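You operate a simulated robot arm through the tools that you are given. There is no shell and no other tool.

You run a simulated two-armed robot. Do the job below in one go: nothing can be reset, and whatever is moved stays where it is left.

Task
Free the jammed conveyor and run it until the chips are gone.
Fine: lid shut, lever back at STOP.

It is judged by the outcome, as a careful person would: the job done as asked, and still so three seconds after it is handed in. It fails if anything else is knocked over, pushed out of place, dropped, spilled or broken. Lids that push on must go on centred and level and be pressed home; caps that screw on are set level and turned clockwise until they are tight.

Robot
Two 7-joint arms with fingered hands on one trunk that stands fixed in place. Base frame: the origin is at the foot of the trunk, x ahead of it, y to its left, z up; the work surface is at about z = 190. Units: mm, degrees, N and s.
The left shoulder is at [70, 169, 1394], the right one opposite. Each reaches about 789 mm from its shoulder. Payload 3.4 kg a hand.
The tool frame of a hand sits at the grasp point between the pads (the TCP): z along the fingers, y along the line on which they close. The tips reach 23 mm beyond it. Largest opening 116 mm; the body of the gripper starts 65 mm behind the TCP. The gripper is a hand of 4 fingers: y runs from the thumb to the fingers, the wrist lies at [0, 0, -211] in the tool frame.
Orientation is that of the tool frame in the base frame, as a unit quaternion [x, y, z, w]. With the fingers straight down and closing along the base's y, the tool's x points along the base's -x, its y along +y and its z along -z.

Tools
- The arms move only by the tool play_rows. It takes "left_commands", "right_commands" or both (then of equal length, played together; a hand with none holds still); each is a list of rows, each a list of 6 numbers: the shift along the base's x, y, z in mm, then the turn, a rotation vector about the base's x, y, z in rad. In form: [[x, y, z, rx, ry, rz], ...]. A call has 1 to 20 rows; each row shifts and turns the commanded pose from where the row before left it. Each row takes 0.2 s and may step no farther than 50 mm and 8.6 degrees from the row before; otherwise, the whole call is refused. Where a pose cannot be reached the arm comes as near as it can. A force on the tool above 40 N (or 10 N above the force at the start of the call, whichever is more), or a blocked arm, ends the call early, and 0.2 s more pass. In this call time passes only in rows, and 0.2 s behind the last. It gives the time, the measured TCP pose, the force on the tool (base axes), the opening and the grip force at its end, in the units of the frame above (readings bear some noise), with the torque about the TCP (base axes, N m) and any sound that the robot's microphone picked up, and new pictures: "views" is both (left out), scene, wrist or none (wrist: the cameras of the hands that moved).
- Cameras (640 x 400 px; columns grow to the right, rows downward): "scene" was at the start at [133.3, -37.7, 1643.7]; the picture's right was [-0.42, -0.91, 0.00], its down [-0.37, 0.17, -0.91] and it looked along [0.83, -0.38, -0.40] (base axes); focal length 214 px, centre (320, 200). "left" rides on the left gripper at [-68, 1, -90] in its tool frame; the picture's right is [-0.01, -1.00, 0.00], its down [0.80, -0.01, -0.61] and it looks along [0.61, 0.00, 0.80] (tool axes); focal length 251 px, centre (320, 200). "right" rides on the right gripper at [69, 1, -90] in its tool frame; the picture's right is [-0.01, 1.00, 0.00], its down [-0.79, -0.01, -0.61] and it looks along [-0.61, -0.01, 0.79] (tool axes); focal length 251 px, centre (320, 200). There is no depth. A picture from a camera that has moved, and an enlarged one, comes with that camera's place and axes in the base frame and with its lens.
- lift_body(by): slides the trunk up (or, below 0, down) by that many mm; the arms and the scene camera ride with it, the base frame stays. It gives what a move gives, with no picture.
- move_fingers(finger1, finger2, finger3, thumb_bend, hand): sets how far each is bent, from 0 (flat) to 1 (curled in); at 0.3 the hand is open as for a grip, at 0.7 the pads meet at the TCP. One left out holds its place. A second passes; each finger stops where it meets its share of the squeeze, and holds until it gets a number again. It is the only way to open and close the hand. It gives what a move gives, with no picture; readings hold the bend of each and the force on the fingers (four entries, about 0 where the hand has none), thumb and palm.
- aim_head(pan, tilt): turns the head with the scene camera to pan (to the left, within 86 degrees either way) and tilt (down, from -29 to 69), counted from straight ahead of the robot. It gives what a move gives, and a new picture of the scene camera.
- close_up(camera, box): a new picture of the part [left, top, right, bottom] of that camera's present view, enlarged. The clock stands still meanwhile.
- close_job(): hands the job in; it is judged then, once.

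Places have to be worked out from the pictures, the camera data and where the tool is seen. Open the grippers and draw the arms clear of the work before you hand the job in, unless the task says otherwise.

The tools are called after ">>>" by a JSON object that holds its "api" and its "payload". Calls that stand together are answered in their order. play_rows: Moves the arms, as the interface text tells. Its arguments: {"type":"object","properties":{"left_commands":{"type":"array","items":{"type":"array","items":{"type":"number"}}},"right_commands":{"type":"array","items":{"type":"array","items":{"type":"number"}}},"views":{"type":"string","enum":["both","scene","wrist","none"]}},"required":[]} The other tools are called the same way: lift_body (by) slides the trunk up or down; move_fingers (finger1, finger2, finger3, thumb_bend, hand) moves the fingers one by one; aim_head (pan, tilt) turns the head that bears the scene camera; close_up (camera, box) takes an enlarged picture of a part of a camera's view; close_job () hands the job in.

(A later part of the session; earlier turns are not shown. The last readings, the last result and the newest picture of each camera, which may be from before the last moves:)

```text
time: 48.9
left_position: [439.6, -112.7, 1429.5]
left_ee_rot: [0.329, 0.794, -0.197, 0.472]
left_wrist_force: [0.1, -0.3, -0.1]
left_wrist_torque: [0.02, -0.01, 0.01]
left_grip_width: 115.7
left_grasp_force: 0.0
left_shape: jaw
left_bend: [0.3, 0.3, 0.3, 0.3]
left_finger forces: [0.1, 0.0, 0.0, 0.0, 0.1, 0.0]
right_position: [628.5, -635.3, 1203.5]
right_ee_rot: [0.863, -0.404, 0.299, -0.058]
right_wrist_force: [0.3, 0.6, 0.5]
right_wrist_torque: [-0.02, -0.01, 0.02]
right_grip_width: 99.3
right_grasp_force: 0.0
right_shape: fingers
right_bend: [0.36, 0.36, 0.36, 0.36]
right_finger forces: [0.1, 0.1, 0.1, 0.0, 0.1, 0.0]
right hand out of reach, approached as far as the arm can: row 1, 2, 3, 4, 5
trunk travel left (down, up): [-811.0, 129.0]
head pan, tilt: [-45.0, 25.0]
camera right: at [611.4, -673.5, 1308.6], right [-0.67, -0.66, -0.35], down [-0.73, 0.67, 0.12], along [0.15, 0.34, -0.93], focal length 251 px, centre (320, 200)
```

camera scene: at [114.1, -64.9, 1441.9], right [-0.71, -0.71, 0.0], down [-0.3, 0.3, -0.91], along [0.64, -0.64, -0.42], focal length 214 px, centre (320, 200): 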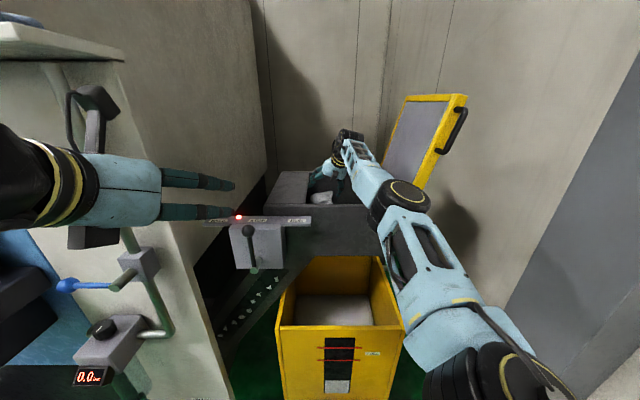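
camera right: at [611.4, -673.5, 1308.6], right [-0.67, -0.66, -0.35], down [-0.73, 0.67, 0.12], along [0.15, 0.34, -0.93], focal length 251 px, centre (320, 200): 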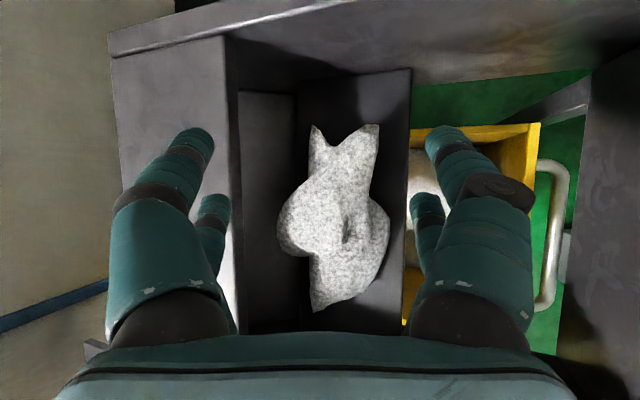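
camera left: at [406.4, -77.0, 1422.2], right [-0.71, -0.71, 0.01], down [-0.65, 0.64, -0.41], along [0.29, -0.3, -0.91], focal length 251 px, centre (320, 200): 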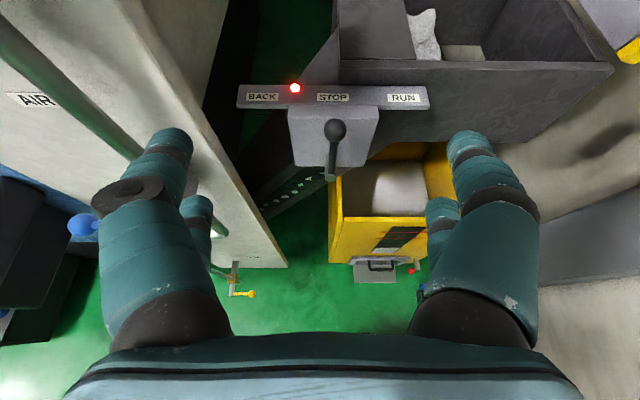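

The inverse kinematics is stuck at full stretch in this rolled posture. I raise the hand, undo the tilt and unroll to the original, more natural hand orientation while drawing back a little.

>>> {"api": "play_rows", "payload": {"right_commands": [[0, 0, 40, 0, 0, 0], [0, 0, 40, 0, 0, 0], [-4, 4, 20, -0.083, 0.083, 0], [-4, 4, 0, -0.083, 0.083, 0], [-4, 4, 0, -0.083, 0.083, 0], [-4, 4, 0, 0.0505, -0.0505, -0.1237], [-4, 4, 0, 0.0505, -0.0505, -0.1237], [-4, 4, 0, 0.0505, -0.0505, -0.1237], [-4, 4, 0, 0.0505, -0.0505, -0.1237], [-4, 4, 0, 0.0505, -0.0505, -0.1237], [-4, 4, 0, 0.0505, -0.0505, -0.1237], [-4, 4, 0, 0.0505, -0.0505, -0.1237], [-4, 4, 0, 0.0505, -0.0505, -0.1237], [-4, 4, 0, 0.0505, -0.0505, -0.1237], [-4, 4, 0, 0.0505, -0.0505, -0.1237], [-4, 4, 0, 0.0505, -0.0505, -0.1237]], "views": "none"}}

>>> {"api": "play_rows", "payload": {"right_commands": [[0, 0, 0, 0.0505, -0.0505, -0.1237], [0, 0, 0, 0.0505, -0.0505, -0.1237], [0, 0, 0, 0.0505, -0.0505, -0.1237], [0, 0, 0, 0.0505, -0.0505, -0.1237], [0, 0, 0, 0.0505, -0.0505, -0.1237], [0, 0, 0, 0.0505, -0.0505, -0.1237], [0, 0, 0, 0.0505, -0.0505, -0.1237], [0, 0, 0, 0.0505, -0.0505, -0.1237], [0, 0, 0, 0.0505, -0.0505, -0.1237], [0, 0, 0, 0.0505, -0.0505, -0.1237], [0, 0, 0, 0.0505, -0.0505, -0.1237]], "views": "both"}}

```text
time: 52.2
left_position: [440.3, -111.1, 1429.8]
left_ee_rot: [0.33, 0.793, -0.197, 0.472]
left_wrist_force: [0.3, -0.6, -0.6]
left_wrist_torque: [0.02, 0.0, -0.02]
left_grip_width: 115.9
left_grasp_force: 0.1
left_shape: jaw
left_bend: [0.3, 0.3, 0.3, 0.3]
left_finger forces: [0.1, 0.0, 0.0, 0.0, 0.0, 0.0]
right_position: [605.7, -600.8, 1314.4]
right_ee_rot: [-0.37, 0.893, -0.238, 0.098]
right_wrist_force: [0.5, -0.4, 0.4]
right_wrist_torque: [0.01, 0.02, 0.02]
right_grip_width: 99.4
right_grasp_force: 0.1
right_shape: fingers
right_bend: [0.36, 0.36, 0.36, 0.36]
right_finger forces: [0.1, 0.0, 0.1, 0.0, 0.1, 0.0]
right hand out of reach, approached as far as the arm can: row 1, 2, 7, 8, 9, 10, 11, 12, 13, 14, 15, 16
trunk travel left (down, up): [-811.0, 129.0]
head pan, tilt: [-45.0, 25.0]
```

```text
time: 54.6
left_position: [439.0, -111.2, 1430.1]
left_ee_rot: [0.329, 0.793, -0.197, 0.473]
left_wrist_force: [0.6, 0.5, 0.3]
left_wrist_torque: [-0.01, 0.0, -0.01]
left_grip_width: 116.0
left_grasp_force: 0.0
left_shape: jaw
left_bend: [0.3, 0.3, 0.3, 0.3]
left_finger forces: [0.1, 0.0, 0.0, 0.0, 0.1, 0.0]
right_position: [605.8, -599.7, 1316.4]
right_ee_rot: [0.369, 0.893, -0.099, 0.238]
right_wrist_force: [-0.1, 1.2, 0.9]
right_wrist_torque: [0.03, 0.02, 0.0]
right_grip_width: 99.3
right_grasp_force: 0.1
right_shape: fingers
right_bend: [0.36, 0.36, 0.36, 0.36]
right_finger forces: [0.1, 0.0, 0.0, 0.1, 0.0, 0.0]
trunk travel left (down, up): [-811.0, 129.0]
head pan, tilt: [-45.0, 25.0]
camera scene: at [114.4, -64.5, 1551.9], right [-0.71, -0.71, 0.0], down [-0.3, 0.3, -0.91], along [0.64, -0.64, -0.42], focal length 214 px, centre (320, 200)
camera right: at [533.4, -524.7, 1358.7], right [0.71, 0.7, 0.0], down [0.27, -0.28, 0.92], along [0.65, -0.66, -0.39], focal length 251 px, centre (320, 200)
```

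scene: 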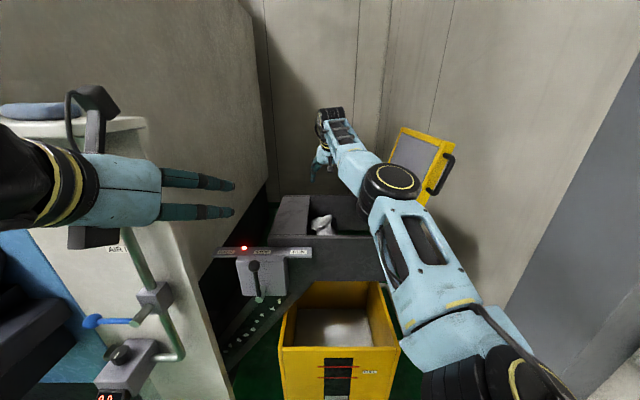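
right: 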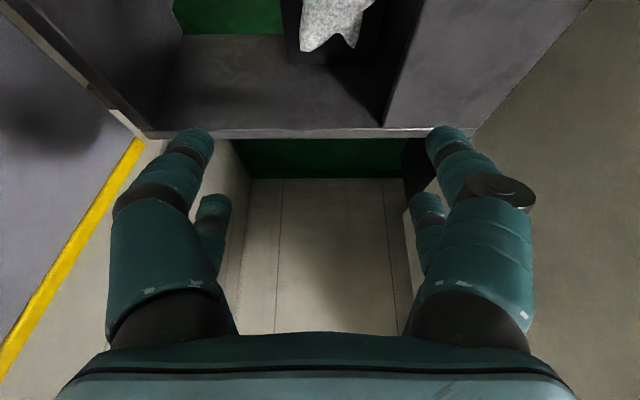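

Back in the natural orientation (60° down) with no reach problem. I now add the 20° sideways tilt in this orientation and lower to about z=1240.

>>> {"api": "play_rows", "payload": {"right_commands": [[-2, -4, -10, 0.083, -0.083, 0], [-2, -4, -20, 0.083, -0.083, 0], [-2, -4, -20, 0.081, -0.081, 0], [0, -1, -26, 0, 0, 0]], "views": "both"}}

```text
time: 55.6
left_position: [441.9, -112.1, 1429.3]
left_ee_rot: [0.329, 0.793, -0.197, 0.473]
left_wrist_force: [0.4, 0.4, 1.1]
left_wrist_torque: [0.01, 0.01, 0.0]
left_grip_width: 115.8
left_grasp_force: 0.1
left_shape: jaw
left_bend: [0.3, 0.3, 0.3, 0.3]
left_finger forces: [0.1, 0.0, 0.0, 0.0, 0.1, 0.0]
right_position: [623.9, -629.8, 1247.4]
right_ee_rot: [0.404, 0.863, 0.057, 0.299]
right_wrist_force: [0.0, 0.3, -0.2]
right_wrist_torque: [0.0, -0.02, -0.01]
right_grip_width: 99.3
right_grasp_force: 0.1
right_shape: fingers
right_bend: [0.36, 0.36, 0.36, 0.36]
right_finger forces: [0.0, 0.0, 0.0, 0.0, 0.1, 0.0]
right hand out of reach, approached as far as the arm can: row 1, 2, 3, 4
trunk travel left (down, up): [-811.0, 129.0]
head pan, tilt: [-45.0, 25.0]
camera scene: at [115.0, -64.9, 1551.8], right [-0.71, -0.71, 0.0], down [-0.3, 0.3, -0.91], along [0.64, -0.64, -0.42], focal length 214 px, centre (320, 200)
camera right: at [540.3, -565.9, 1288.0], right [0.67, 0.66, 0.35], down [0.05, -0.5, 0.86], along [0.74, -0.56, -0.37], focal length 251 px, centre (320, 200)
```

scene: 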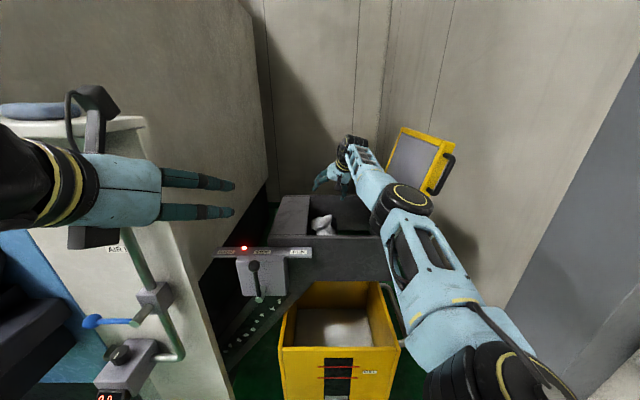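
right: 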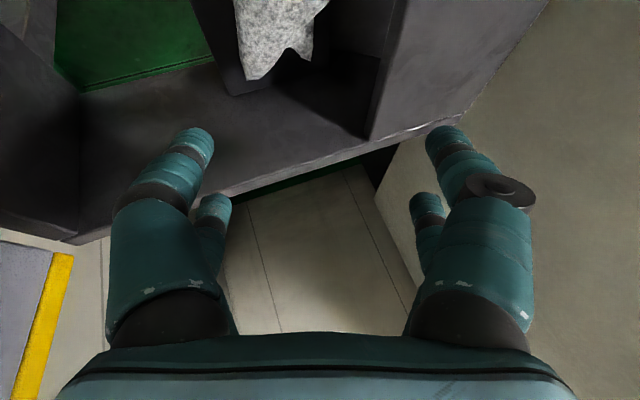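

The tilt pushes the arm to full stretch again (f error ≈ 30 mm). I try a steeper pitch, which would bring the fingertips back toward the target from the same wrist position.

>>> {"api": "play_rows", "payload": {"right_commands": [[-9, 9, 0, 0.05, 0.05, 0], [-9, 9, 0, 0.05, 0.05, 0], [-3, 3, -10, 0, 0, 0]], "views": "none"}}

```text
time: 56.5
left_position: [439.8, -110.3, 1428.8]
left_ee_rot: [0.329, 0.793, -0.197, 0.473]
left_wrist_force: [-0.7, 0.5, 0.5]
left_wrist_torque: [0.0, 0.0, -0.04]
left_grip_width: 115.9
left_grasp_force: 0.1
left_shape: jaw
left_bend: [0.3, 0.3, 0.3, 0.3]
left_finger forces: [0.1, 0.1, 0.0, 0.0, 0.0, 0.0]
right_position: [603.0, -608.3, 1237.9]
right_ee_rot: [0.421, 0.872, 0.079, 0.235]
right_wrist_force: [-0.6, -0.2, 0.3]
right_wrist_torque: [0.02, -0.01, -0.01]
right_grip_width: 99.7
right_grasp_force: 0.0
right_shape: fingers
right_bend: [0.36, 0.36, 0.36, 0.36]
right_finger forces: [0.1, 0.1, 0.0, 0.1, 0.0, 0.0]
trunk travel left (down, up): [-811.0, 129.0]
head pan, tilt: [-45.0, 25.0]
```

The steeper hand (≈61° with tilt) is fully reachable: TCP now exactly over the wad (f 856, r 4, z 1238). I move onto the approach line at z≈1195 and look.

>>> {"api": "play_rows", "payload": {"right_commands": [[-1, -2, -20, 0, 0, 0], [-2, -2, -23, 0, 0, 0]], "views": "both"}}

```text
time: 57.0
left_position: [442.6, -110.6, 1429.0]
left_ee_rot: [0.329, 0.794, -0.197, 0.472]
left_wrist_force: [0.3, -0.5, 1.5]
left_wrist_torque: [0.0, 0.0, -0.01]
left_grip_width: 115.7
left_grasp_force: 0.1
left_shape: jaw
left_bend: [0.3, 0.3, 0.3, 0.3]
left_finger forces: [0.0, 0.0, 0.1, 0.0, 0.0, 0.0]
right_position: [598.6, -613.1, 1194.1]
right_ee_rot: [0.42, 0.873, 0.079, 0.236]
right_wrist_force: [0.1, 0.2, -0.1]
right_wrist_torque: [-0.05, -0.02, 0.02]
right_grip_width: 99.3
right_grasp_force: 0.0
right_shape: fingers
right_bend: [0.36, 0.36, 0.36, 0.36]
right_finger forces: [0.0, 0.1, 0.0, 0.1, 0.1, 0.0]
trunk travel left (down, up): [-811.0, 129.0]
head pan, tilt: [-45.0, 25.0]
camera scene: at [115.6, -64.1, 1551.8], right [-0.71, -0.71, 0.0], down [-0.3, 0.3, -0.91], along [0.64, -0.64, -0.42], focal length 214 px, centre (320, 200)
camera right: at [520.5, -553.5, 1249.4], right [0.7, 0.63, 0.34], down [0.13, -0.58, 0.8], along [0.7, -0.52, -0.49], focal length 251 px, centre (320, 200)
```

scene: 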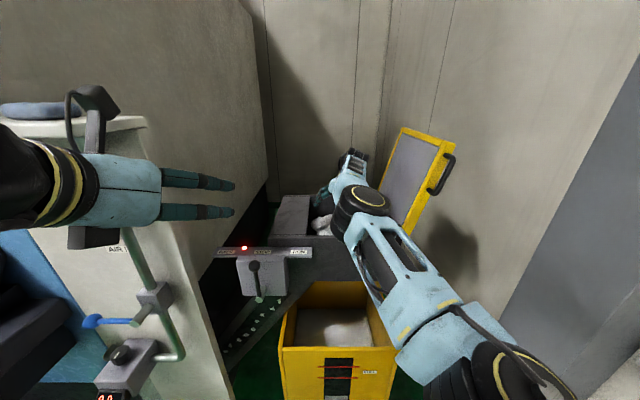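
right: 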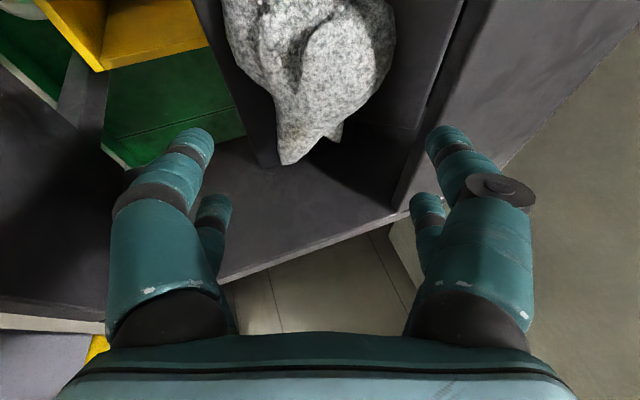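

Everything lines up with the estimates (ball's left side r≈−70, right bulge r≈+22). I descend along the tilted line.

>>> {"api": "play_rows", "payload": {"right_commands": [[4, 4, -16, 0, 0, 0], [4, 4, -16, 0, 0, 0], [4, 4, -16, 0, 0, 0]], "views": "wrist"}}

```text
time: 57.9
left_position: [440.4, -111.6, 1429.1]
left_ee_rot: [0.33, 0.793, -0.197, 0.472]
left_wrist_force: [-0.7, -0.3, -0.2]
left_wrist_torque: [0.0, -0.02, -0.02]
left_grip_width: 115.8
left_grasp_force: 0.1
left_shape: jaw
left_bend: [0.3, 0.3, 0.3, 0.3]
left_finger forces: [0.1, 0.0, 0.0, 0.1, 0.0, 0.0]
right_position: [609.8, -601.6, 1146.3]
right_ee_rot: [0.42, 0.873, 0.08, 0.235]
right_wrist_force: [-0.1, -0.4, 0.8]
right_wrist_torque: [0.01, 0.01, 0.0]
right_grip_width: 99.4
right_grasp_force: 0.1
right_shape: fingers
right_bend: [0.36, 0.36, 0.36, 0.36]
right_finger forces: [0.0, 0.1, 0.0, 0.0, 0.0, 0.0]
trunk travel left (down, up): [-811.0, 129.0]
head pan, tilt: [-45.0, 25.0]
camera right: at [532.3, -541.5, 1201.0], right [0.7, 0.63, 0.34], down [0.13, -0.58, 0.8], along [0.7, -0.52, -0.49], focal length 251 px, centre (320, 200)
```

right: 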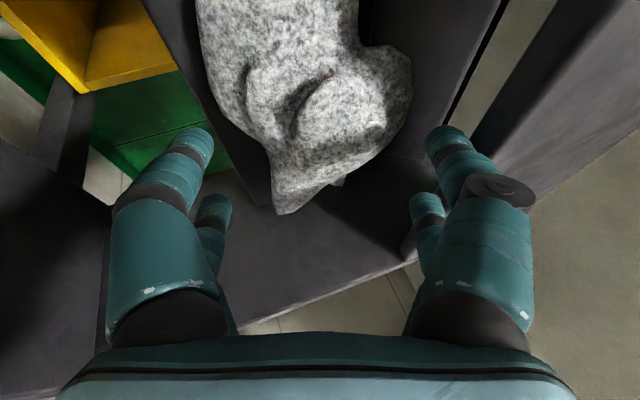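

Still no contact and well centred. I continue down to the grasp height in smaller steps.

>>> {"api": "play_rows", "payload": {"right_commands": [[4, 4, -14, 0, 0, 0], [4, 4, -14, 0, 0, 0]], "views": "wrist"}}

```text
time: 58.5
left_position: [440.8, -111.8, 1429.4]
left_ee_rot: [0.329, 0.794, -0.196, 0.472]
left_wrist_force: [-0.6, -0.1, -0.1]
left_wrist_torque: [0.03, 0.01, 0.0]
left_grip_width: 115.9
left_grasp_force: 0.1
left_shape: jaw
left_bend: [0.3, 0.3, 0.3, 0.3]
left_finger forces: [0.2, 0.0, 0.0, 0.1, 0.0, 0.0]
right_position: [618.2, -592.2, 1118.7]
right_ee_rot: [0.42, 0.873, 0.08, 0.236]
right_wrist_force: [-0.2, -0.1, -0.3]
right_wrist_torque: [-0.01, 0.01, -0.01]
right_grip_width: 99.3
right_grasp_force: 0.0
right_shape: fingers
right_bend: [0.36, 0.36, 0.36, 0.36]
right_finger forces: [0.1, 0.0, 0.1, 0.0, 0.1, 0.0]
trunk travel left (down, up): [-811.0, 129.0]
head pan, tilt: [-45.0, 25.0]
camera right: at [540.3, -532.8, 1173.1], right [0.7, 0.63, 0.34], down [0.13, -0.58, 0.8], along [0.7, -0.52, -0.49], focal length 251 px, centre (320, 200)
```

right: 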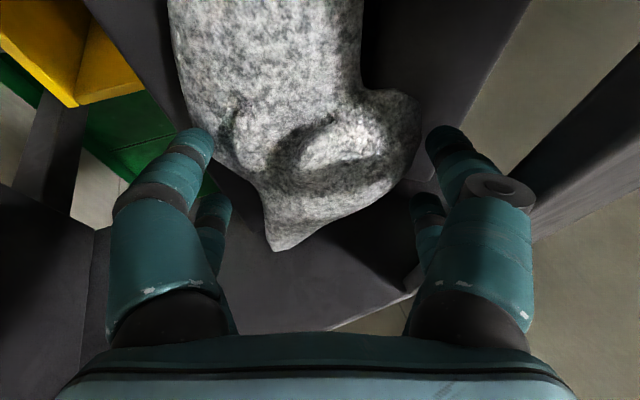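

Digits are straddling the thick middle with no contact. Down the last ~22 mm.

>>> {"api": "play_rows", "payload": {"right_commands": [[3, 3, -11, 0, 0, 0], [3, 3, -11, 0, 0, 0]], "views": "wrist"}}

```text
time: 59.0
left_position: [437.9, -108.6, 1430.9]
left_ee_rot: [0.329, 0.793, -0.198, 0.474]
left_wrist_force: [-1.1, -0.6, -0.1]
left_wrist_torque: [0.02, 0.02, -0.01]
left_grip_width: 115.9
left_grasp_force: 0.0
left_shape: jaw
left_bend: [0.3, 0.3, 0.3, 0.3]
left_finger forces: [0.0, 0.0, 0.0, 0.1, 0.1, 0.1]
right_position: [623.0, -585.2, 1100.7]
right_ee_rot: [0.42, 0.872, 0.078, 0.238]
right_wrist_force: [-0.5, -2.0, 9.4]
right_wrist_torque: [-0.33, 0.43, 0.06]
right_grip_width: 100.1
right_grasp_force: 5.3
right_shape: fingers
right_bend: [0.36, 0.36, 0.36, 0.36]
right_finger forces: [0.1, 0.0, 0.1, 0.1, 9.8, 0.0]
trunk travel left (down, up): [-811.0, 129.0]
head pan, tilt: [-45.0, 25.0]
camera right: at [544.3, -524.5, 1154.7], right [0.7, 0.63, 0.34], down [0.13, -0.58, 0.8], along [0.7, -0.52, -0.49], focal length 251 px, centre (320, 200)
```

right: 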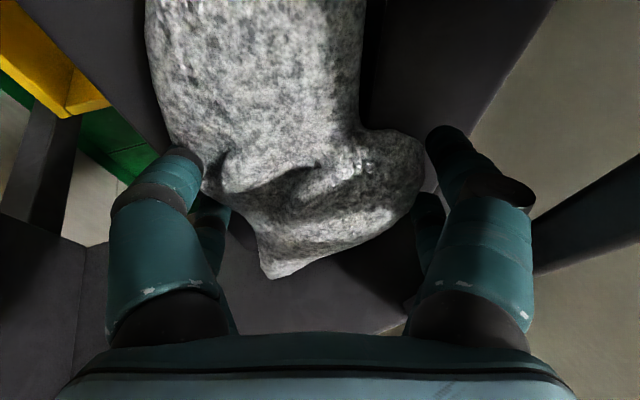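

The right-side digit touches (≈10 N) — either the bulge or the divider edge. At this depth I close the hand now.

>>> {"api": "move_fingers", "payload": {"hand": "right", "finger1": 0.7, "finger2": 0.7, "finger3": 0.7, "thumb_bend": 0.7}}

>>> {"api": "close_up", "payload": {"camera": "right", "box": [80, 0, 560, 300]}}

```text
time: 60.0
left_position: [441.5, -111.5, 1429.4]
left_ee_rot: [0.329, 0.794, -0.197, 0.472]
left_wrist_force: [-0.1, -0.4, -0.6]
left_wrist_torque: [0.0, 0.0, 0.01]
left_grip_width: 116.1
left_grasp_force: 0.0
left_shape: jaw
left_bend: [0.3, 0.3, 0.3, 0.3]
left_finger forces: [0.0, 0.1, 0.1, 0.0, 0.1, 0.0]
right_position: [625.5, -586.1, 1095.5]
right_ee_rot: [0.42, 0.873, 0.079, 0.235]
right_wrist_force: [-0.1, -0.2, 0.1]
right_wrist_torque: [0.03, 0.0, 0.02]
right_grip_width: 1.6
right_grasp_force: 0.0
right_shape: fingers
right_bend: [0.7, 0.7, 0.7, 0.7]
right_finger forces: [0.0, 0.0, 0.0, 0.0, 0.0, 0.0]
trunk travel left (down, up): [-811.0, 129.0]
head pan, tilt: [-45.0, 25.0]
```

```text
1.33 times, centred on (320, 150) of right
camera zoom: at [547.1, -527.1, 1151.5], right [0.7, 0.63, 0.34], down [0.13, -0.58, 0.8], along [0.7, -0.52, -0.49], focal length 335 px, centre (320, 267)
```

zoom: 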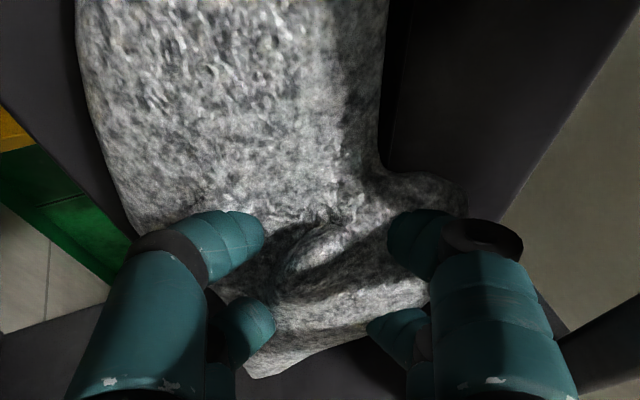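

The digits closed into the wad without meeting resistance — the tips are buried in it. I lift gently to see whether the wad comes along or holds back.

>>> {"api": "play_rows", "payload": {"right_commands": [[-2, -2, 7, 0, 0, 0], [-3, -3, 10, 0, 0, 0], [-4, -4, 12, 0, 0, 0]], "views": "both"}}

```text
time: 60.9
left_position: [439.8, -111.0, 1429.2]
left_ee_rot: [0.329, 0.794, -0.196, 0.473]
left_wrist_force: [0.0, 0.9, -0.7]
left_wrist_torque: [0.0, 0.0, -0.02]
left_grip_width: 115.9
left_grasp_force: 0.1
left_shape: jaw
left_bend: [0.3, 0.3, 0.3, 0.3]
left_finger forces: [0.0, 0.1, 0.0, 0.1, 0.0, 0.0]
right_position: [616.0, -595.1, 1126.2]
right_ee_rot: [0.42, 0.873, 0.081, 0.236]
right_wrist_force: [0.6, 0.2, 0.0]
right_wrist_torque: [0.0, 0.01, -0.01]
right_grip_width: 1.6
right_grasp_force: 0.0
right_shape: fingers
right_bend: [0.7, 0.7, 0.7, 0.7]
right_finger forces: [0.0, 0.1, 0.0, 0.0, 0.0, 0.0]
trunk travel left (down, up): [-811.0, 129.0]
head pan, tilt: [-45.0, 25.0]
camera scene: at [114.1, -64.3, 1551.9], right [-0.71, -0.71, 0.0], down [-0.3, 0.3, -0.91], along [0.64, -0.64, -0.42], focal length 214 px, centre (320, 200)
camera right: at [538.0, -536.8, 1181.2], right [0.7, 0.63, 0.34], down [0.13, -0.58, 0.8], along [0.7, -0.52, -0.49], focal length 251 px, centre (320, 200)
```

scene: 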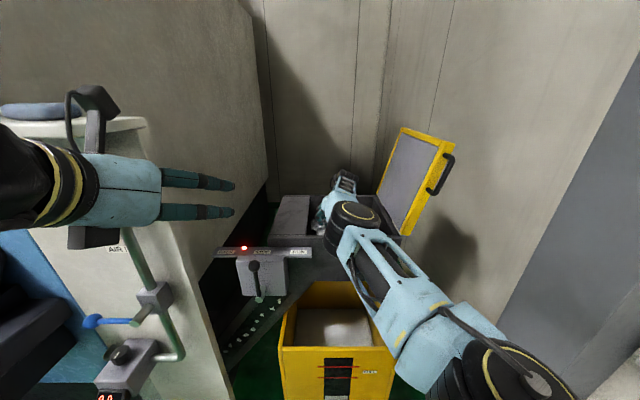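
right: 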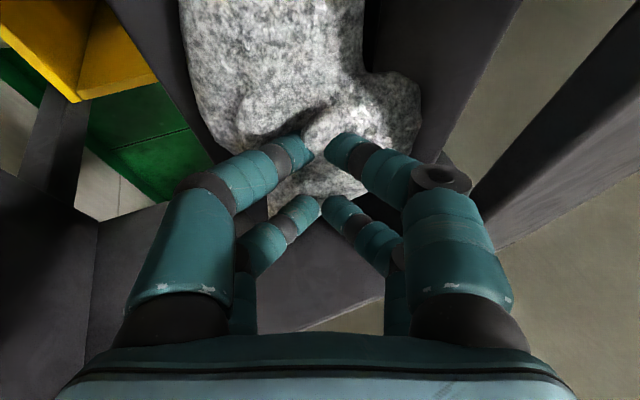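

No resistance at all: the digits only pass through the loose outer fluff, so the solid core must lie lower, inside the slot. I'll go up, straighten the tilt, narrow the opening to fit the slot (r −78…+34) and reach deeper.

>>> {"api": "play_rows", "payload": {"right_commands": [[-7, -7, 20, 0, 0, 0], [-7, -7, 22, 0, 0, 0], [-2, -2, 22, 0, 0, 0], [4, 4, 10, -0.077, 0.077, 0], [5, 5, 0, -0.077, 0.077, 0], [5, 5, 0, -0.077, 0.077, 0]], "views": "none"}}

>>> {"api": "move_fingers", "payload": {"hand": "right", "finger1": 0.48, "finger2": 0.48, "finger3": 0.48, "thumb_bend": 0.48}}

```text
time: 62.2
left_position: [441.0, -112.0, 1429.3]
left_ee_rot: [0.329, 0.794, -0.197, 0.472]
left_wrist_force: [-0.9, -0.2, 1.3]
left_wrist_torque: [-0.01, -0.02, 0.0]
left_grip_width: 115.6
left_grasp_force: 0.0
left_shape: jaw
left_bend: [0.3, 0.3, 0.3, 0.3]
left_finger forces: [0.1, 0.0, 0.0, 0.1, 0.1, 0.0]
right_position: [611.2, -595.5, 1199.1]
right_ee_rot: [0.397, 0.897, -0.071, 0.178]
right_wrist_force: [-0.4, -0.2, 0.5]
right_wrist_torque: [-0.05, -0.02, 0.0]
right_grip_width: 1.8
right_grasp_force: 0.1
right_shape: fingers
right_bend: [0.7, 0.7, 0.7, 0.7]
right_finger forces: [0.0, 0.0, 0.0, 0.0, 0.0, 0.0]
right hand out of reach, approached as far as the arm can: row 6
trunk travel left (down, up): [-811.0, 129.0]
head pan, tilt: [-45.0, 25.0]
```

```text
time: 63.2
left_position: [440.5, -110.8, 1428.8]
left_ee_rot: [0.329, 0.793, -0.196, 0.473]
left_wrist_force: [-0.1, 0.4, -0.3]
left_wrist_torque: [0.01, 0.0, 0.0]
left_grip_width: 115.9
left_grasp_force: 0.0
left_shape: jaw
left_bend: [0.3, 0.3, 0.3, 0.3]
left_finger forces: [0.0, 0.0, 0.0, 0.0, 0.0, 0.0]
right_position: [611.5, -594.8, 1198.8]
right_ee_rot: [0.397, 0.897, -0.07, 0.181]
right_wrist_force: [-0.1, 0.0, 0.1]
right_wrist_torque: [-0.02, -0.01, 0.04]
right_grip_width: 63.5
right_grasp_force: 0.1
right_shape: fingers
right_bend: [0.48, 0.48, 0.48, 0.48]
right_finger forces: [0.0, 0.1, 0.1, 0.1, 0.1, 0.1]
trunk travel left (down, up): [-811.0, 129.0]
head pan, tilt: [-45.0, 25.0]
```

Now I descend straight, centred at r≈−21, watching for contact.

>>> {"api": "play_rows", "payload": {"right_commands": [[0, 3, -20, 0, 0, 0], [0, 3, -20, 0, 0, 0], [0, 3, -20, 0, 0, 0], [0, 3, -20, 0, 0, 0]], "views": "wrist"}}

```text
time: 64.2
left_position: [440.3, -111.4, 1429.0]
left_ee_rot: [0.33, 0.793, -0.197, 0.473]
left_wrist_force: [-0.5, -0.2, 0.6]
left_wrist_torque: [-0.01, 0.0, 0.03]
left_grip_width: 115.7
left_grasp_force: 0.2
left_shape: jaw
left_bend: [0.3, 0.3, 0.3, 0.3]
left_finger forces: [0.0, 0.0, 0.0, 0.0, 0.0, 0.1]
right_position: [611.7, -584.1, 1116.7]
right_ee_rot: [0.397, 0.897, -0.069, 0.18]
right_wrist_force: [-0.2, 0.1, 0.2]
right_wrist_torque: [0.0, 0.02, -0.01]
right_grip_width: 63.5
right_grasp_force: 0.1
right_shape: fingers
right_bend: [0.48, 0.48, 0.48, 0.48]
right_finger forces: [0.0, 0.0, 0.0, 0.1, 0.1, 0.1]
trunk travel left (down, up): [-811.0, 129.0]
head pan, tilt: [-45.0, 25.0]
camera right: at [547.2, -511.7, 1173.8], right [0.74, 0.67, 0.02], down [0.33, -0.39, 0.86], along [0.59, -0.63, -0.51], focal length 251 px, centre (320, 200)
```

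right: 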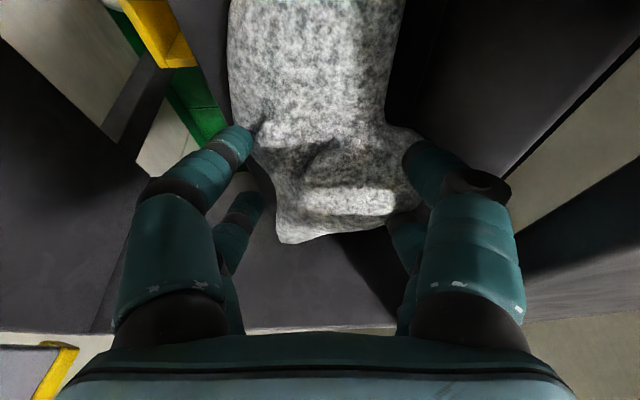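

The left digit already dips into the fluff with zero force. I continue slowly downward.

>>> {"api": "play_rows", "payload": {"right_commands": [[0, 0, -14, 0, 0, 0], [0, 0, -14, 0, 0, 0]], "views": "none"}}

>>> {"api": "play_rows", "payload": {"right_commands": [[0, 0, -12, 0, 0, 0], [0, 0, -12, 0, 0, 0]], "views": "wrist"}}

```text
time: 64.8
left_position: [440.9, -112.7, 1428.9]
left_ee_rot: [0.33, 0.793, -0.198, 0.472]
left_wrist_force: [-1.2, 0.5, -1.0]
left_wrist_torque: [-0.01, 0.02, -0.02]
left_grip_width: 115.8
left_grasp_force: 0.2
left_shape: jaw
left_bend: [0.3, 0.3, 0.3, 0.3]
left_finger forces: [0.0, 0.1, 0.1, 0.0, 0.0, 0.0]
right_position: [612.5, -584.9, 1090.5]
right_ee_rot: [0.398, 0.897, -0.07, 0.18]
right_wrist_force: [0.3, -0.4, -0.2]
right_wrist_torque: [0.03, 0.01, 0.02]
right_grip_width: 63.6
right_grasp_force: 0.1
right_shape: fingers
right_bend: [0.48, 0.48, 0.48, 0.48]
right_finger forces: [0.0, 0.0, 0.0, 0.1, 0.1, 0.0]
trunk travel left (down, up): [-811.0, 129.0]
head pan, tilt: [-45.0, 25.0]
```

```text
time: 65.4
left_position: [434.2, -103.3, 1432.6]
left_ee_rot: [0.329, 0.792, -0.197, 0.475]
left_wrist_force: [-0.6, 0.3, 0.0]
left_wrist_torque: [0.02, -0.01, 0.01]
left_grip_width: 115.7
left_grasp_force: 0.1
left_shape: jaw
left_bend: [0.3, 0.3, 0.3, 0.3]
left_finger forces: [0.0, 0.1, 0.1, 0.1, 0.1, 0.1]
right_position: [609.5, -581.1, 1085.2]
right_ee_rot: [0.395, 0.896, -0.073, 0.191]
right_wrist_force: [-2.2, 6.6, 32.6]
right_wrist_torque: [-0.57, 1.42, -0.35]
right_grip_width: 65.2
right_grasp_force: 16.8
right_shape: fingers
right_bend: [0.48, 0.48, 0.48, 0.51]
right_finger forces: [0.0, 0.0, 0.0, 0.0, 32.9, 0.0]
trunk travel left (down, up): [-811.0, 129.0]
head pan, tilt: [-45.0, 25.0]
stopped in row 2 (right hand): the force on the tool passed its limit at 50 N (the readings are from after the stop); the commanded pose is now the measured one
camera right: at [543.0, -507.8, 1139.2], right [0.74, 0.67, 0.02], down [0.31, -0.37, 0.87], along [0.59, -0.64, -0.48], focal length 251 px, centre (320, 200)
```

right: 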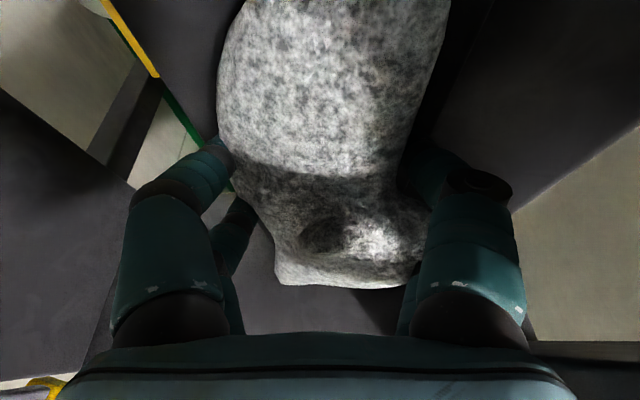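

Hard contact under the thumb at tip height ≈1062, which matches the divider's top edge again. I lift, close the hand to a narrow tip, and feel for the wad's core in the middle of the slot (r≈−27).

>>> {"api": "play_rows", "payload": {"right_commands": [[3, 4, 20, 0, 0, 0], [2, 2, 20, 0, 0, 0]], "views": "none"}}

>>> {"api": "move_fingers", "payload": {"hand": "right", "finger1": 0.66, "finger2": 0.66, "finger3": 0.66, "thumb_bend": 0.66}}

>>> {"api": "play_rows", "payload": {"right_commands": [[2, 2, -14, 0, 0, 0], [0, 0, -14, 0, 0, 0], [0, 0, -12, 0, 0, 0], [0, 0, -10, 0, 0, 0], [0, 0, -10, 0, 0, 0], [0, 0, -10, 0, 0, 0]], "views": "wrist"}}

```text
time: 66.0
left_position: [437.0, -109.4, 1430.3]
left_ee_rot: [0.329, 0.793, -0.197, 0.474]
left_wrist_force: [-0.1, 0.0, 0.3]
left_wrist_torque: [-0.03, 0.01, -0.03]
left_grip_width: 115.8
left_grasp_force: 0.1
left_shape: jaw
left_bend: [0.3, 0.3, 0.3, 0.3]
left_finger forces: [0.0, 0.0, 0.0, 0.1, 0.0, 0.0]
right_position: [614.8, -577.8, 1118.6]
right_ee_rot: [0.398, 0.895, -0.071, 0.187]
right_wrist_force: [-1.7, -1.5, -0.3]
right_wrist_torque: [0.0, 0.0, -0.03]
right_grip_width: 64.1
right_grasp_force: 1.3
right_shape: fingers
right_bend: [0.48, 0.49, 0.48, 0.48]
right_finger forces: [0.9, 1.5, 0.0, 0.1, 0.1, 0.1]
trunk travel left (down, up): [-811.0, 129.0]
head pan, tilt: [-45.0, 25.0]
```

```text
time: 67.0
left_position: [441.3, -111.1, 1429.2]
left_ee_rot: [0.33, 0.794, -0.197, 0.472]
left_wrist_force: [0.2, 0.3, 0.9]
left_wrist_torque: [0.0, -0.02, 0.0]
left_grip_width: 116.0
left_grasp_force: 0.0
left_shape: jaw
left_bend: [0.3, 0.3, 0.3, 0.3]
left_finger forces: [0.0, 0.0, 0.1, 0.0, 0.0, 0.0]
right_position: [618.5, -580.1, 1116.7]
right_ee_rot: [0.397, 0.896, -0.071, 0.185]
right_wrist_force: [0.6, -0.3, 0.2]
right_wrist_torque: [0.02, 0.01, -0.02]
right_grip_width: 12.4
right_grasp_force: 0.0
right_shape: fingers
right_bend: [0.66, 0.66, 0.66, 0.66]
right_finger forces: [0.1, 0.1, 0.0, 0.0, 0.0, 0.1]
trunk travel left (down, up): [-811.0, 129.0]
head pan, tilt: [-45.0, 25.0]
```

```text
time: 68.0
left_position: [435.1, -107.5, 1431.0]
left_ee_rot: [0.329, 0.792, -0.198, 0.475]
left_wrist_force: [0.5, 0.0, 0.5]
left_wrist_torque: [0.0, 0.03, -0.02]
left_grip_width: 115.9
left_grasp_force: 0.1
left_shape: jaw
left_bend: [0.3, 0.3, 0.3, 0.3]
left_finger forces: [0.1, 0.0, 0.1, 0.1, 0.0, 0.0]
right_position: [617.7, -577.5, 1082.1]
right_ee_rot: [0.397, 0.893, -0.074, 0.198]
right_wrist_force: [-4.5, 1.9, 26.4]
right_wrist_torque: [0.22, 0.45, 0.0]
right_grip_width: 9.4
right_grasp_force: 13.3
right_shape: fingers
right_bend: [0.68, 0.66, 0.66, 0.7]
right_finger forces: [8.6, 0.0, 0.1, 0.1, 17.8, 0.0]
trunk travel left (down, up): [-811.0, 129.0]
head pan, tilt: [-45.0, 25.0]
stopped in row 4 (right hand): the force on the tool passed its limit at 50 N (the readings are from after the stop); the commanded pose is now the measured one
camera right: at [551.2, -503.3, 1135.5], right [0.74, 0.67, 0.03], down [0.3, -0.37, 0.88], along [0.6, -0.65, -0.47], focal length 251 px, centre (320, 200)
```

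right: 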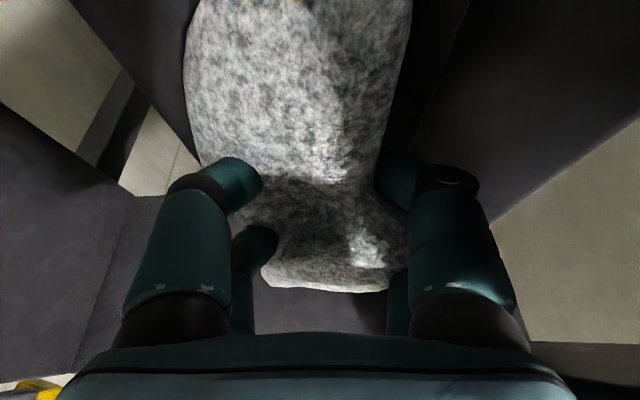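

The closed tips met something firm at about z≈1052 near r≈−28 (finger1 and thumb both loaded), while earlier the left digits at r≈−66 were free at that depth — so a firm core tops out near z≈1052. I lift slightly, open moderately, and feel deeper with the left digits in the free gap.

>>> {"api": "play_rows", "payload": {"right_commands": [[2, 0, 15, 0, 0, 0], [0, 0, 20, 0, 0, 0]], "views": "none"}}

>>> {"api": "move_fingers", "payload": {"hand": "right", "finger1": 0.5, "finger2": 0.5, "finger3": 0.5, "thumb_bend": 0.5}}

>>> {"api": "play_rows", "payload": {"right_commands": [[0, 0, -12, 0, 0, 0], [0, 0, -12, 0, 0, 0], [0, 0, -8, 0, 0, 0], [0, 0, -6, 0, 0, 0], [0, 0, -6, 0, 0, 0], [0, 0, -6, 0, 0, 0]], "views": "wrist"}}

```text
time: 68.6
left_position: [438.7, -109.2, 1429.6]
left_ee_rot: [0.329, 0.793, -0.197, 0.474]
left_wrist_force: [-0.9, 0.5, 0.5]
left_wrist_torque: [0.02, 0.0, -0.02]
left_grip_width: 115.9
left_grasp_force: 0.1
left_shape: jaw
left_bend: [0.3, 0.3, 0.3, 0.3]
left_finger forces: [0.0, 0.0, 0.0, 0.1, 0.1, 0.0]
right_position: [621.8, -578.3, 1111.7]
right_ee_rot: [0.397, 0.894, -0.073, 0.193]
right_wrist_force: [0.2, -0.1, -0.2]
right_wrist_torque: [-0.01, 0.01, -0.01]
right_grip_width: 11.4
right_grasp_force: 0.0
right_shape: fingers
right_bend: [0.66, 0.66, 0.66, 0.66]
right_finger forces: [0.0, 0.1, 0.1, 0.0, 0.0, 0.1]
trunk travel left (down, up): [-811.0, 129.0]
head pan, tilt: [-45.0, 25.0]
```

```text
time: 69.6
left_position: [439.4, -112.4, 1428.8]
left_ee_rot: [0.329, 0.794, -0.194, 0.472]
left_wrist_force: [0.2, -1.1, 0.0]
left_wrist_torque: [0.01, 0.0, 0.02]
left_grip_width: 115.9
left_grasp_force: 0.1
left_shape: jaw
left_bend: [0.3, 0.3, 0.3, 0.3]
left_finger forces: [0.0, 0.1, 0.1, 0.0, 0.0, 0.1]
right_position: [623.3, -582.6, 1110.0]
right_ee_rot: [0.398, 0.894, -0.072, 0.193]
right_wrist_force: [-3.7, -6.4, 0.7]
right_wrist_torque: [0.21, -0.14, -0.14]
right_grip_width: 57.5
right_grasp_force: 3.6
right_shape: fingers
right_bend: [0.5, 0.51, 0.5, 0.5]
right_finger forces: [0.0, 7.1, 0.0, 0.1, 0.0, 0.0]
trunk travel left (down, up): [-811.0, 129.0]
head pan, tilt: [-45.0, 25.0]
```

```text
time: 70.6
left_position: [433.8, -104.2, 1431.7]
left_ee_rot: [0.329, 0.792, -0.197, 0.475]
left_wrist_force: [-0.2, -0.2, -0.7]
left_wrist_torque: [0.0, 0.02, -0.01]
left_grip_width: 116.2
left_grasp_force: 0.1
left_shape: jaw
left_bend: [0.3, 0.3, 0.3, 0.3]
left_finger forces: [0.1, 0.0, 0.0, 0.0, 0.0, 0.1]
right_position: [623.4, -576.4, 1085.1]
right_ee_rot: [0.395, 0.893, -0.076, 0.202]
right_wrist_force: [-2.2, 3.8, 27.3]
right_wrist_torque: [-0.48, 1.01, -0.17]
right_grip_width: 57.6
right_grasp_force: 13.8
right_shape: fingers
right_bend: [0.5, 0.5, 0.5, 0.54]
right_finger forces: [0.0, 0.0, 0.0, 0.1, 27.8, 0.0]
trunk travel left (down, up): [-811.0, 129.0]
head pan, tilt: [-45.0, 25.0]
stopped in row 4 (right hand): the force on the tool passed its limit at 45 N (the readings are from after the stop); the commanded pose is now the measured one
camera right: at [555.9, -502.9, 1137.5], right [0.74, 0.67, 0.03], down [0.29, -0.36, 0.88], along [0.6, -0.65, -0.47], focal length 251 px, centre (320, 200)
```

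right: 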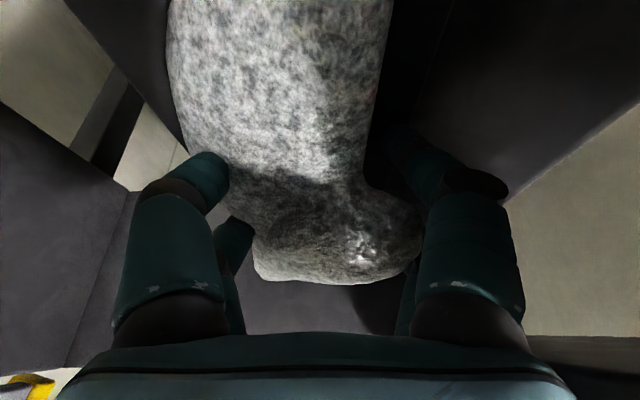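

Thumb again meets a firm surface at the same height while nothing solid is felt in the wad above it — the wad can't be gripped while it's jammed in the head. Sensible next step: take the right hand out of the conveyor and use the lever's BACK position briefly to loosen it. First I withdraw the right hand up and to the right.

>>> {"api": "play_rows", "payload": {"right_commands": [[0, -2, 25, 0, 0, 0], [-5, -4, 30, 0, 0, 0], [-10, -4, 35, 0, 0, 0], [-15, -5, 35, 0, 0, 0], [-25, 0, 35, 0, 0, 0], [-30, 0, 20, 0, 0, 0], [-30, 0, 10, 0, 0, 0]], "views": "both"}}

>>> {"api": "close_up", "payload": {"camera": "left", "box": [100, 0, 640, 337]}}

```text
time: 72.2
left_position: [438.9, -111.7, 1429.9]
left_ee_rot: [0.33, 0.793, -0.196, 0.473]
left_wrist_force: [-0.9, -0.6, 0.1]
left_wrist_torque: [0.02, 0.02, -0.03]
left_grip_width: 115.8
left_grasp_force: 0.0
left_shape: jaw
left_bend: [0.3, 0.3, 0.3, 0.3]
left_finger forces: [0.0, 0.0, 0.0, 0.0, 0.0, 0.1]
right_position: [509.4, -596.2, 1269.6]
right_ee_rot: [0.397, 0.894, -0.074, 0.196]
right_wrist_force: [0.2, -1.0, 0.0]
right_wrist_torque: [-0.01, -0.01, -0.01]
right_grip_width: 58.5
right_grasp_force: 0.1
right_shape: fingers
right_bend: [0.5, 0.5, 0.5, 0.5]
right_finger forces: [0.0, 0.0, 0.0, 0.1, 0.0, 0.0]
trunk travel left (down, up): [-811.0, 129.0]
head pan, tilt: [-45.0, 25.0]
camera scene: at [113.9, -64.8, 1551.9], right [-0.71, -0.71, 0.0], down [-0.3, 0.3, -0.91], along [0.64, -0.64, -0.42], focal length 214 px, centre (320, 200)
camera right: at [442.7, -522.4, 1321.6], right [0.74, 0.67, 0.03], down [0.3, -0.37, 0.88], along [0.6, -0.64, -0.48], focal length 251 px, centre (320, 200)
```

scene: 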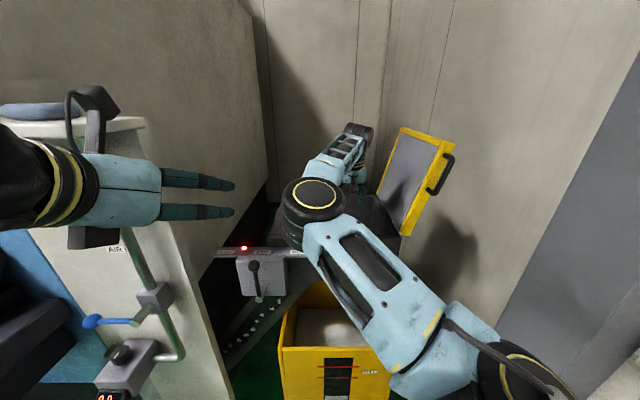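
right: 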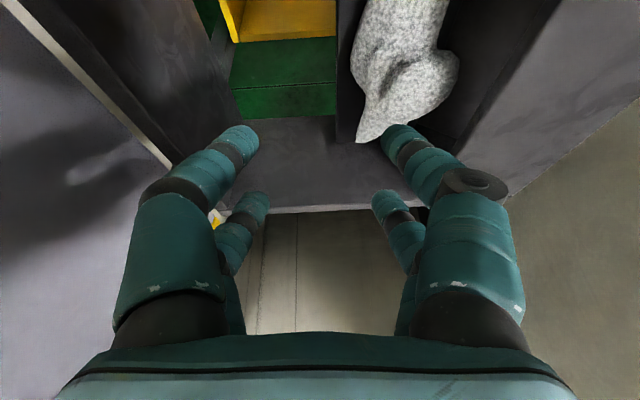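

```text
1.19 times, centred on (370, 168) of left
camera zoom: at [406.9, -77.3, 1532.2], right [-0.7, -0.71, 0.01], down [-0.65, 0.64, -0.41], along [0.29, -0.29, -0.91], focal length 298 px, centre (261, 237)
```

zoom: 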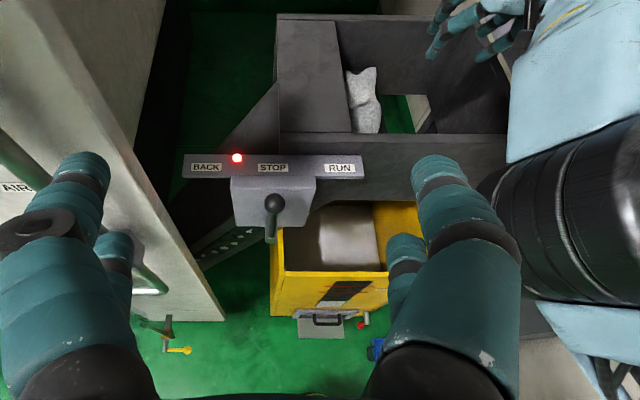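

The left camera shows the lever and the wad nicely. I bring the left hand down along r≈−245 (clear of the right elbow) to a point in front of the lever knob.

>>> {"api": "play_rows", "payload": {"left_commands": [[12, -2, -25, 0, 0, 0], [14, -6, -25, 0, 0, 0], [14, -8, -25, 0, 0, 0], [14, -10, -25, 0, 0, 0], [14, -12, -25, 0, 0, 0], [12, -12, -25, 0, 0, 0], [4, -14, -25, 0, 0, 0], [0, -12, -25, 0, 0, 0], [-4, -14, -20, 0, 0, 0], [-4, -10, -15, 0, 0, 0]], "views": "both"}}

```text
time: 74.4
left_position: [515.9, -212.0, 1193.3]
left_ee_rot: [0.331, 0.793, -0.197, 0.472]
left_wrist_force: [-0.4, -0.6, 0.2]
left_wrist_torque: [0.01, 0.0, -0.02]
left_grip_width: 115.8
left_grasp_force: 0.1
left_shape: jaw
left_bend: [0.3, 0.3, 0.3, 0.3]
left_finger forces: [0.1, 0.0, 0.0, 0.1, 0.1, 0.0]
right_position: [510.5, -596.4, 1267.5]
right_ee_rot: [0.397, 0.893, -0.074, 0.196]
right_wrist_force: [-0.3, -0.3, -0.1]
right_wrist_torque: [-0.02, -0.01, 0.04]
right_grip_width: 58.5
right_grasp_force: 0.1
right_shape: fingers
right_bend: [0.5, 0.5, 0.5, 0.5]
right_finger forces: [0.0, 0.0, 0.0, 0.0, 0.1, 0.1]
trunk travel left (down, up): [-811.0, 129.0]
head pan, tilt: [-45.0, 25.0]
camera scene: at [114.6, -65.1, 1551.9], right [-0.71, -0.71, 0.0], down [-0.3, 0.3, -0.91], along [0.64, -0.64, -0.42], focal length 214 px, centre (320, 200)
camera left: at [482.8, -178.0, 1296.4], right [-0.7, -0.71, 0.01], down [-0.65, 0.64, -0.41], along [0.29, -0.29, -0.91], focal length 251 px, centre (320, 200)
```

scene: 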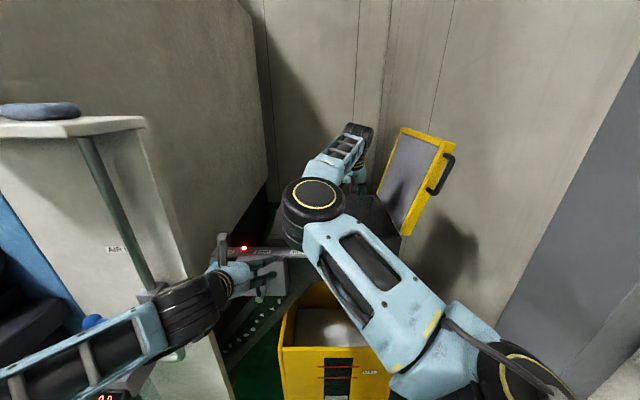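
left: 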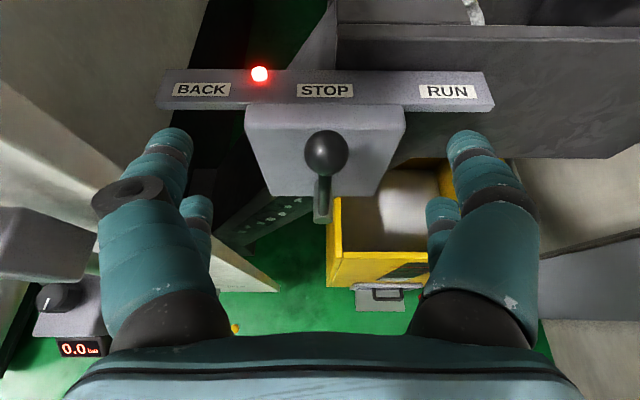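

The knob is straight ahead at about f 572, r −212, z 1146. I move the open left hand forward so the knob comes between the digits.

>>> {"api": "play_rows", "payload": {"left_commands": [[9, -10, -11, 0, 0, 0], [9, -10, -11, 0, 0, 0], [9, -10, -11, 0, 0, 0], [8, -9, -11, 0, 0, 0]], "views": "wrist"}}

```text
time: 75.4
left_position: [550.5, -251.1, 1150.0]
left_ee_rot: [0.33, 0.794, -0.196, 0.472]
left_wrist_force: [-1.0, -0.1, -0.3]
left_wrist_torque: [-0.03, 0.03, -0.03]
left_grip_width: 116.3
left_grasp_force: 0.1
left_shape: jaw
left_bend: [0.3, 0.3, 0.3, 0.3]
left_finger forces: [0.0, 0.1, 0.0, 0.1, 0.0, 0.0]
right_position: [509.8, -595.9, 1266.1]
right_ee_rot: [0.397, 0.893, -0.074, 0.197]
right_wrist_force: [0.0, 0.0, 0.1]
right_wrist_torque: [0.01, -0.04, -0.01]
right_grip_width: 58.1
right_grasp_force: 0.1
right_shape: fingers
right_bend: [0.5, 0.5, 0.5, 0.5]
right_finger forces: [0.1, 0.1, 0.1, 0.0, 0.0, 0.0]
trunk travel left (down, up): [-811.0, 129.0]
head pan, tilt: [-45.0, 25.0]
camera left: at [517.9, -216.6, 1252.8], right [-0.7, -0.71, 0.01], down [-0.65, 0.64, -0.41], along [0.29, -0.29, -0.91], focal length 251 px, centre (320, 200)
```

left: 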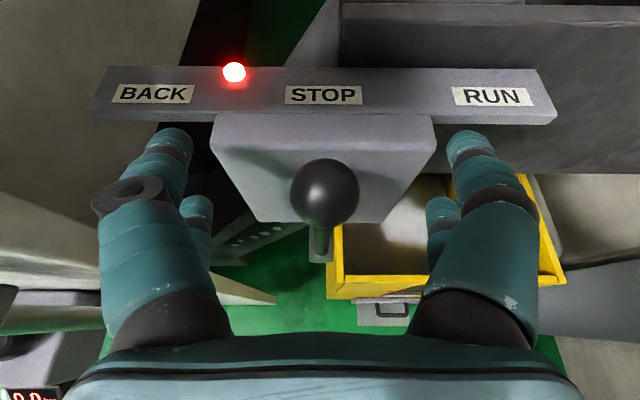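

The knob sits right at the TCP. I narrow the left hand's digits to cage the knob loosely.

>>> {"api": "move_fingers", "payload": {"hand": "left", "finger1": 0.57, "finger2": 0.57, "finger3": 0.57, "thumb_bend": 0.57}}

>>> {"api": "close_up", "payload": {"camera": "left", "box": [80, 50, 560, 350]}}

>>> {"api": "close_up", "payload": {"camera": "right", "box": [200, 0, 560, 225]}}

```text
time: 76.4
left_position: [550.6, -249.8, 1152.5]
left_ee_rot: [0.329, 0.793, -0.197, 0.473]
left_wrist_force: [0.2, -0.1, -0.8]
left_wrist_torque: [0.01, 0.01, 0.01]
left_grip_width: 41.2
left_grasp_force: 0.1
left_shape: fingers
left_bend: [0.56, 0.56, 0.56, 0.56]
left_finger forces: [0.0, 0.0, 0.0, 0.0, 0.0, 0.0]
right_position: [509.6, -595.7, 1268.0]
right_ee_rot: [0.397, 0.893, -0.074, 0.197]
right_wrist_force: [-0.5, -0.9, -0.1]
right_wrist_torque: [-0.02, -0.02, 0.0]
right_grip_width: 58.3
right_grasp_force: 0.1
right_shape: fingers
right_bend: [0.5, 0.5, 0.5, 0.5]
right_finger forces: [0.1, 0.0, 0.0, 0.0, 0.1, 0.0]
trunk travel left (down, up): [-811.0, 129.0]
head pan, tilt: [-45.0, 25.0]
```

```text
1.33 times, centred on (320, 200) of left
camera zoom: at [517.5, -215.8, 1253.1], right [-0.7, -0.71, 0.01], down [-0.65, 0.64, -0.41], along [0.29, -0.29, -0.91], focal length 335 px, centre (320, 200)
```

zoom: 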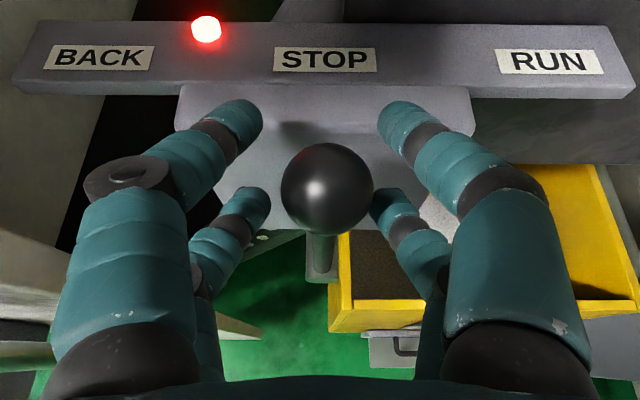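

```text
1.78 times, centred on (380, 112) of right
camera zoom: at [443.6, -522.1, 1321.5], right [0.74, 0.67, 0.03], down [0.3, -0.37, 0.88], along [0.6, -0.65, -0.48], focal length 447 px, centre (213, 356)
```

zoom: 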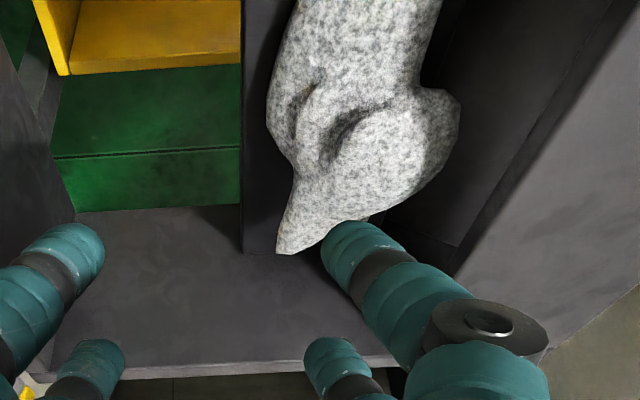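

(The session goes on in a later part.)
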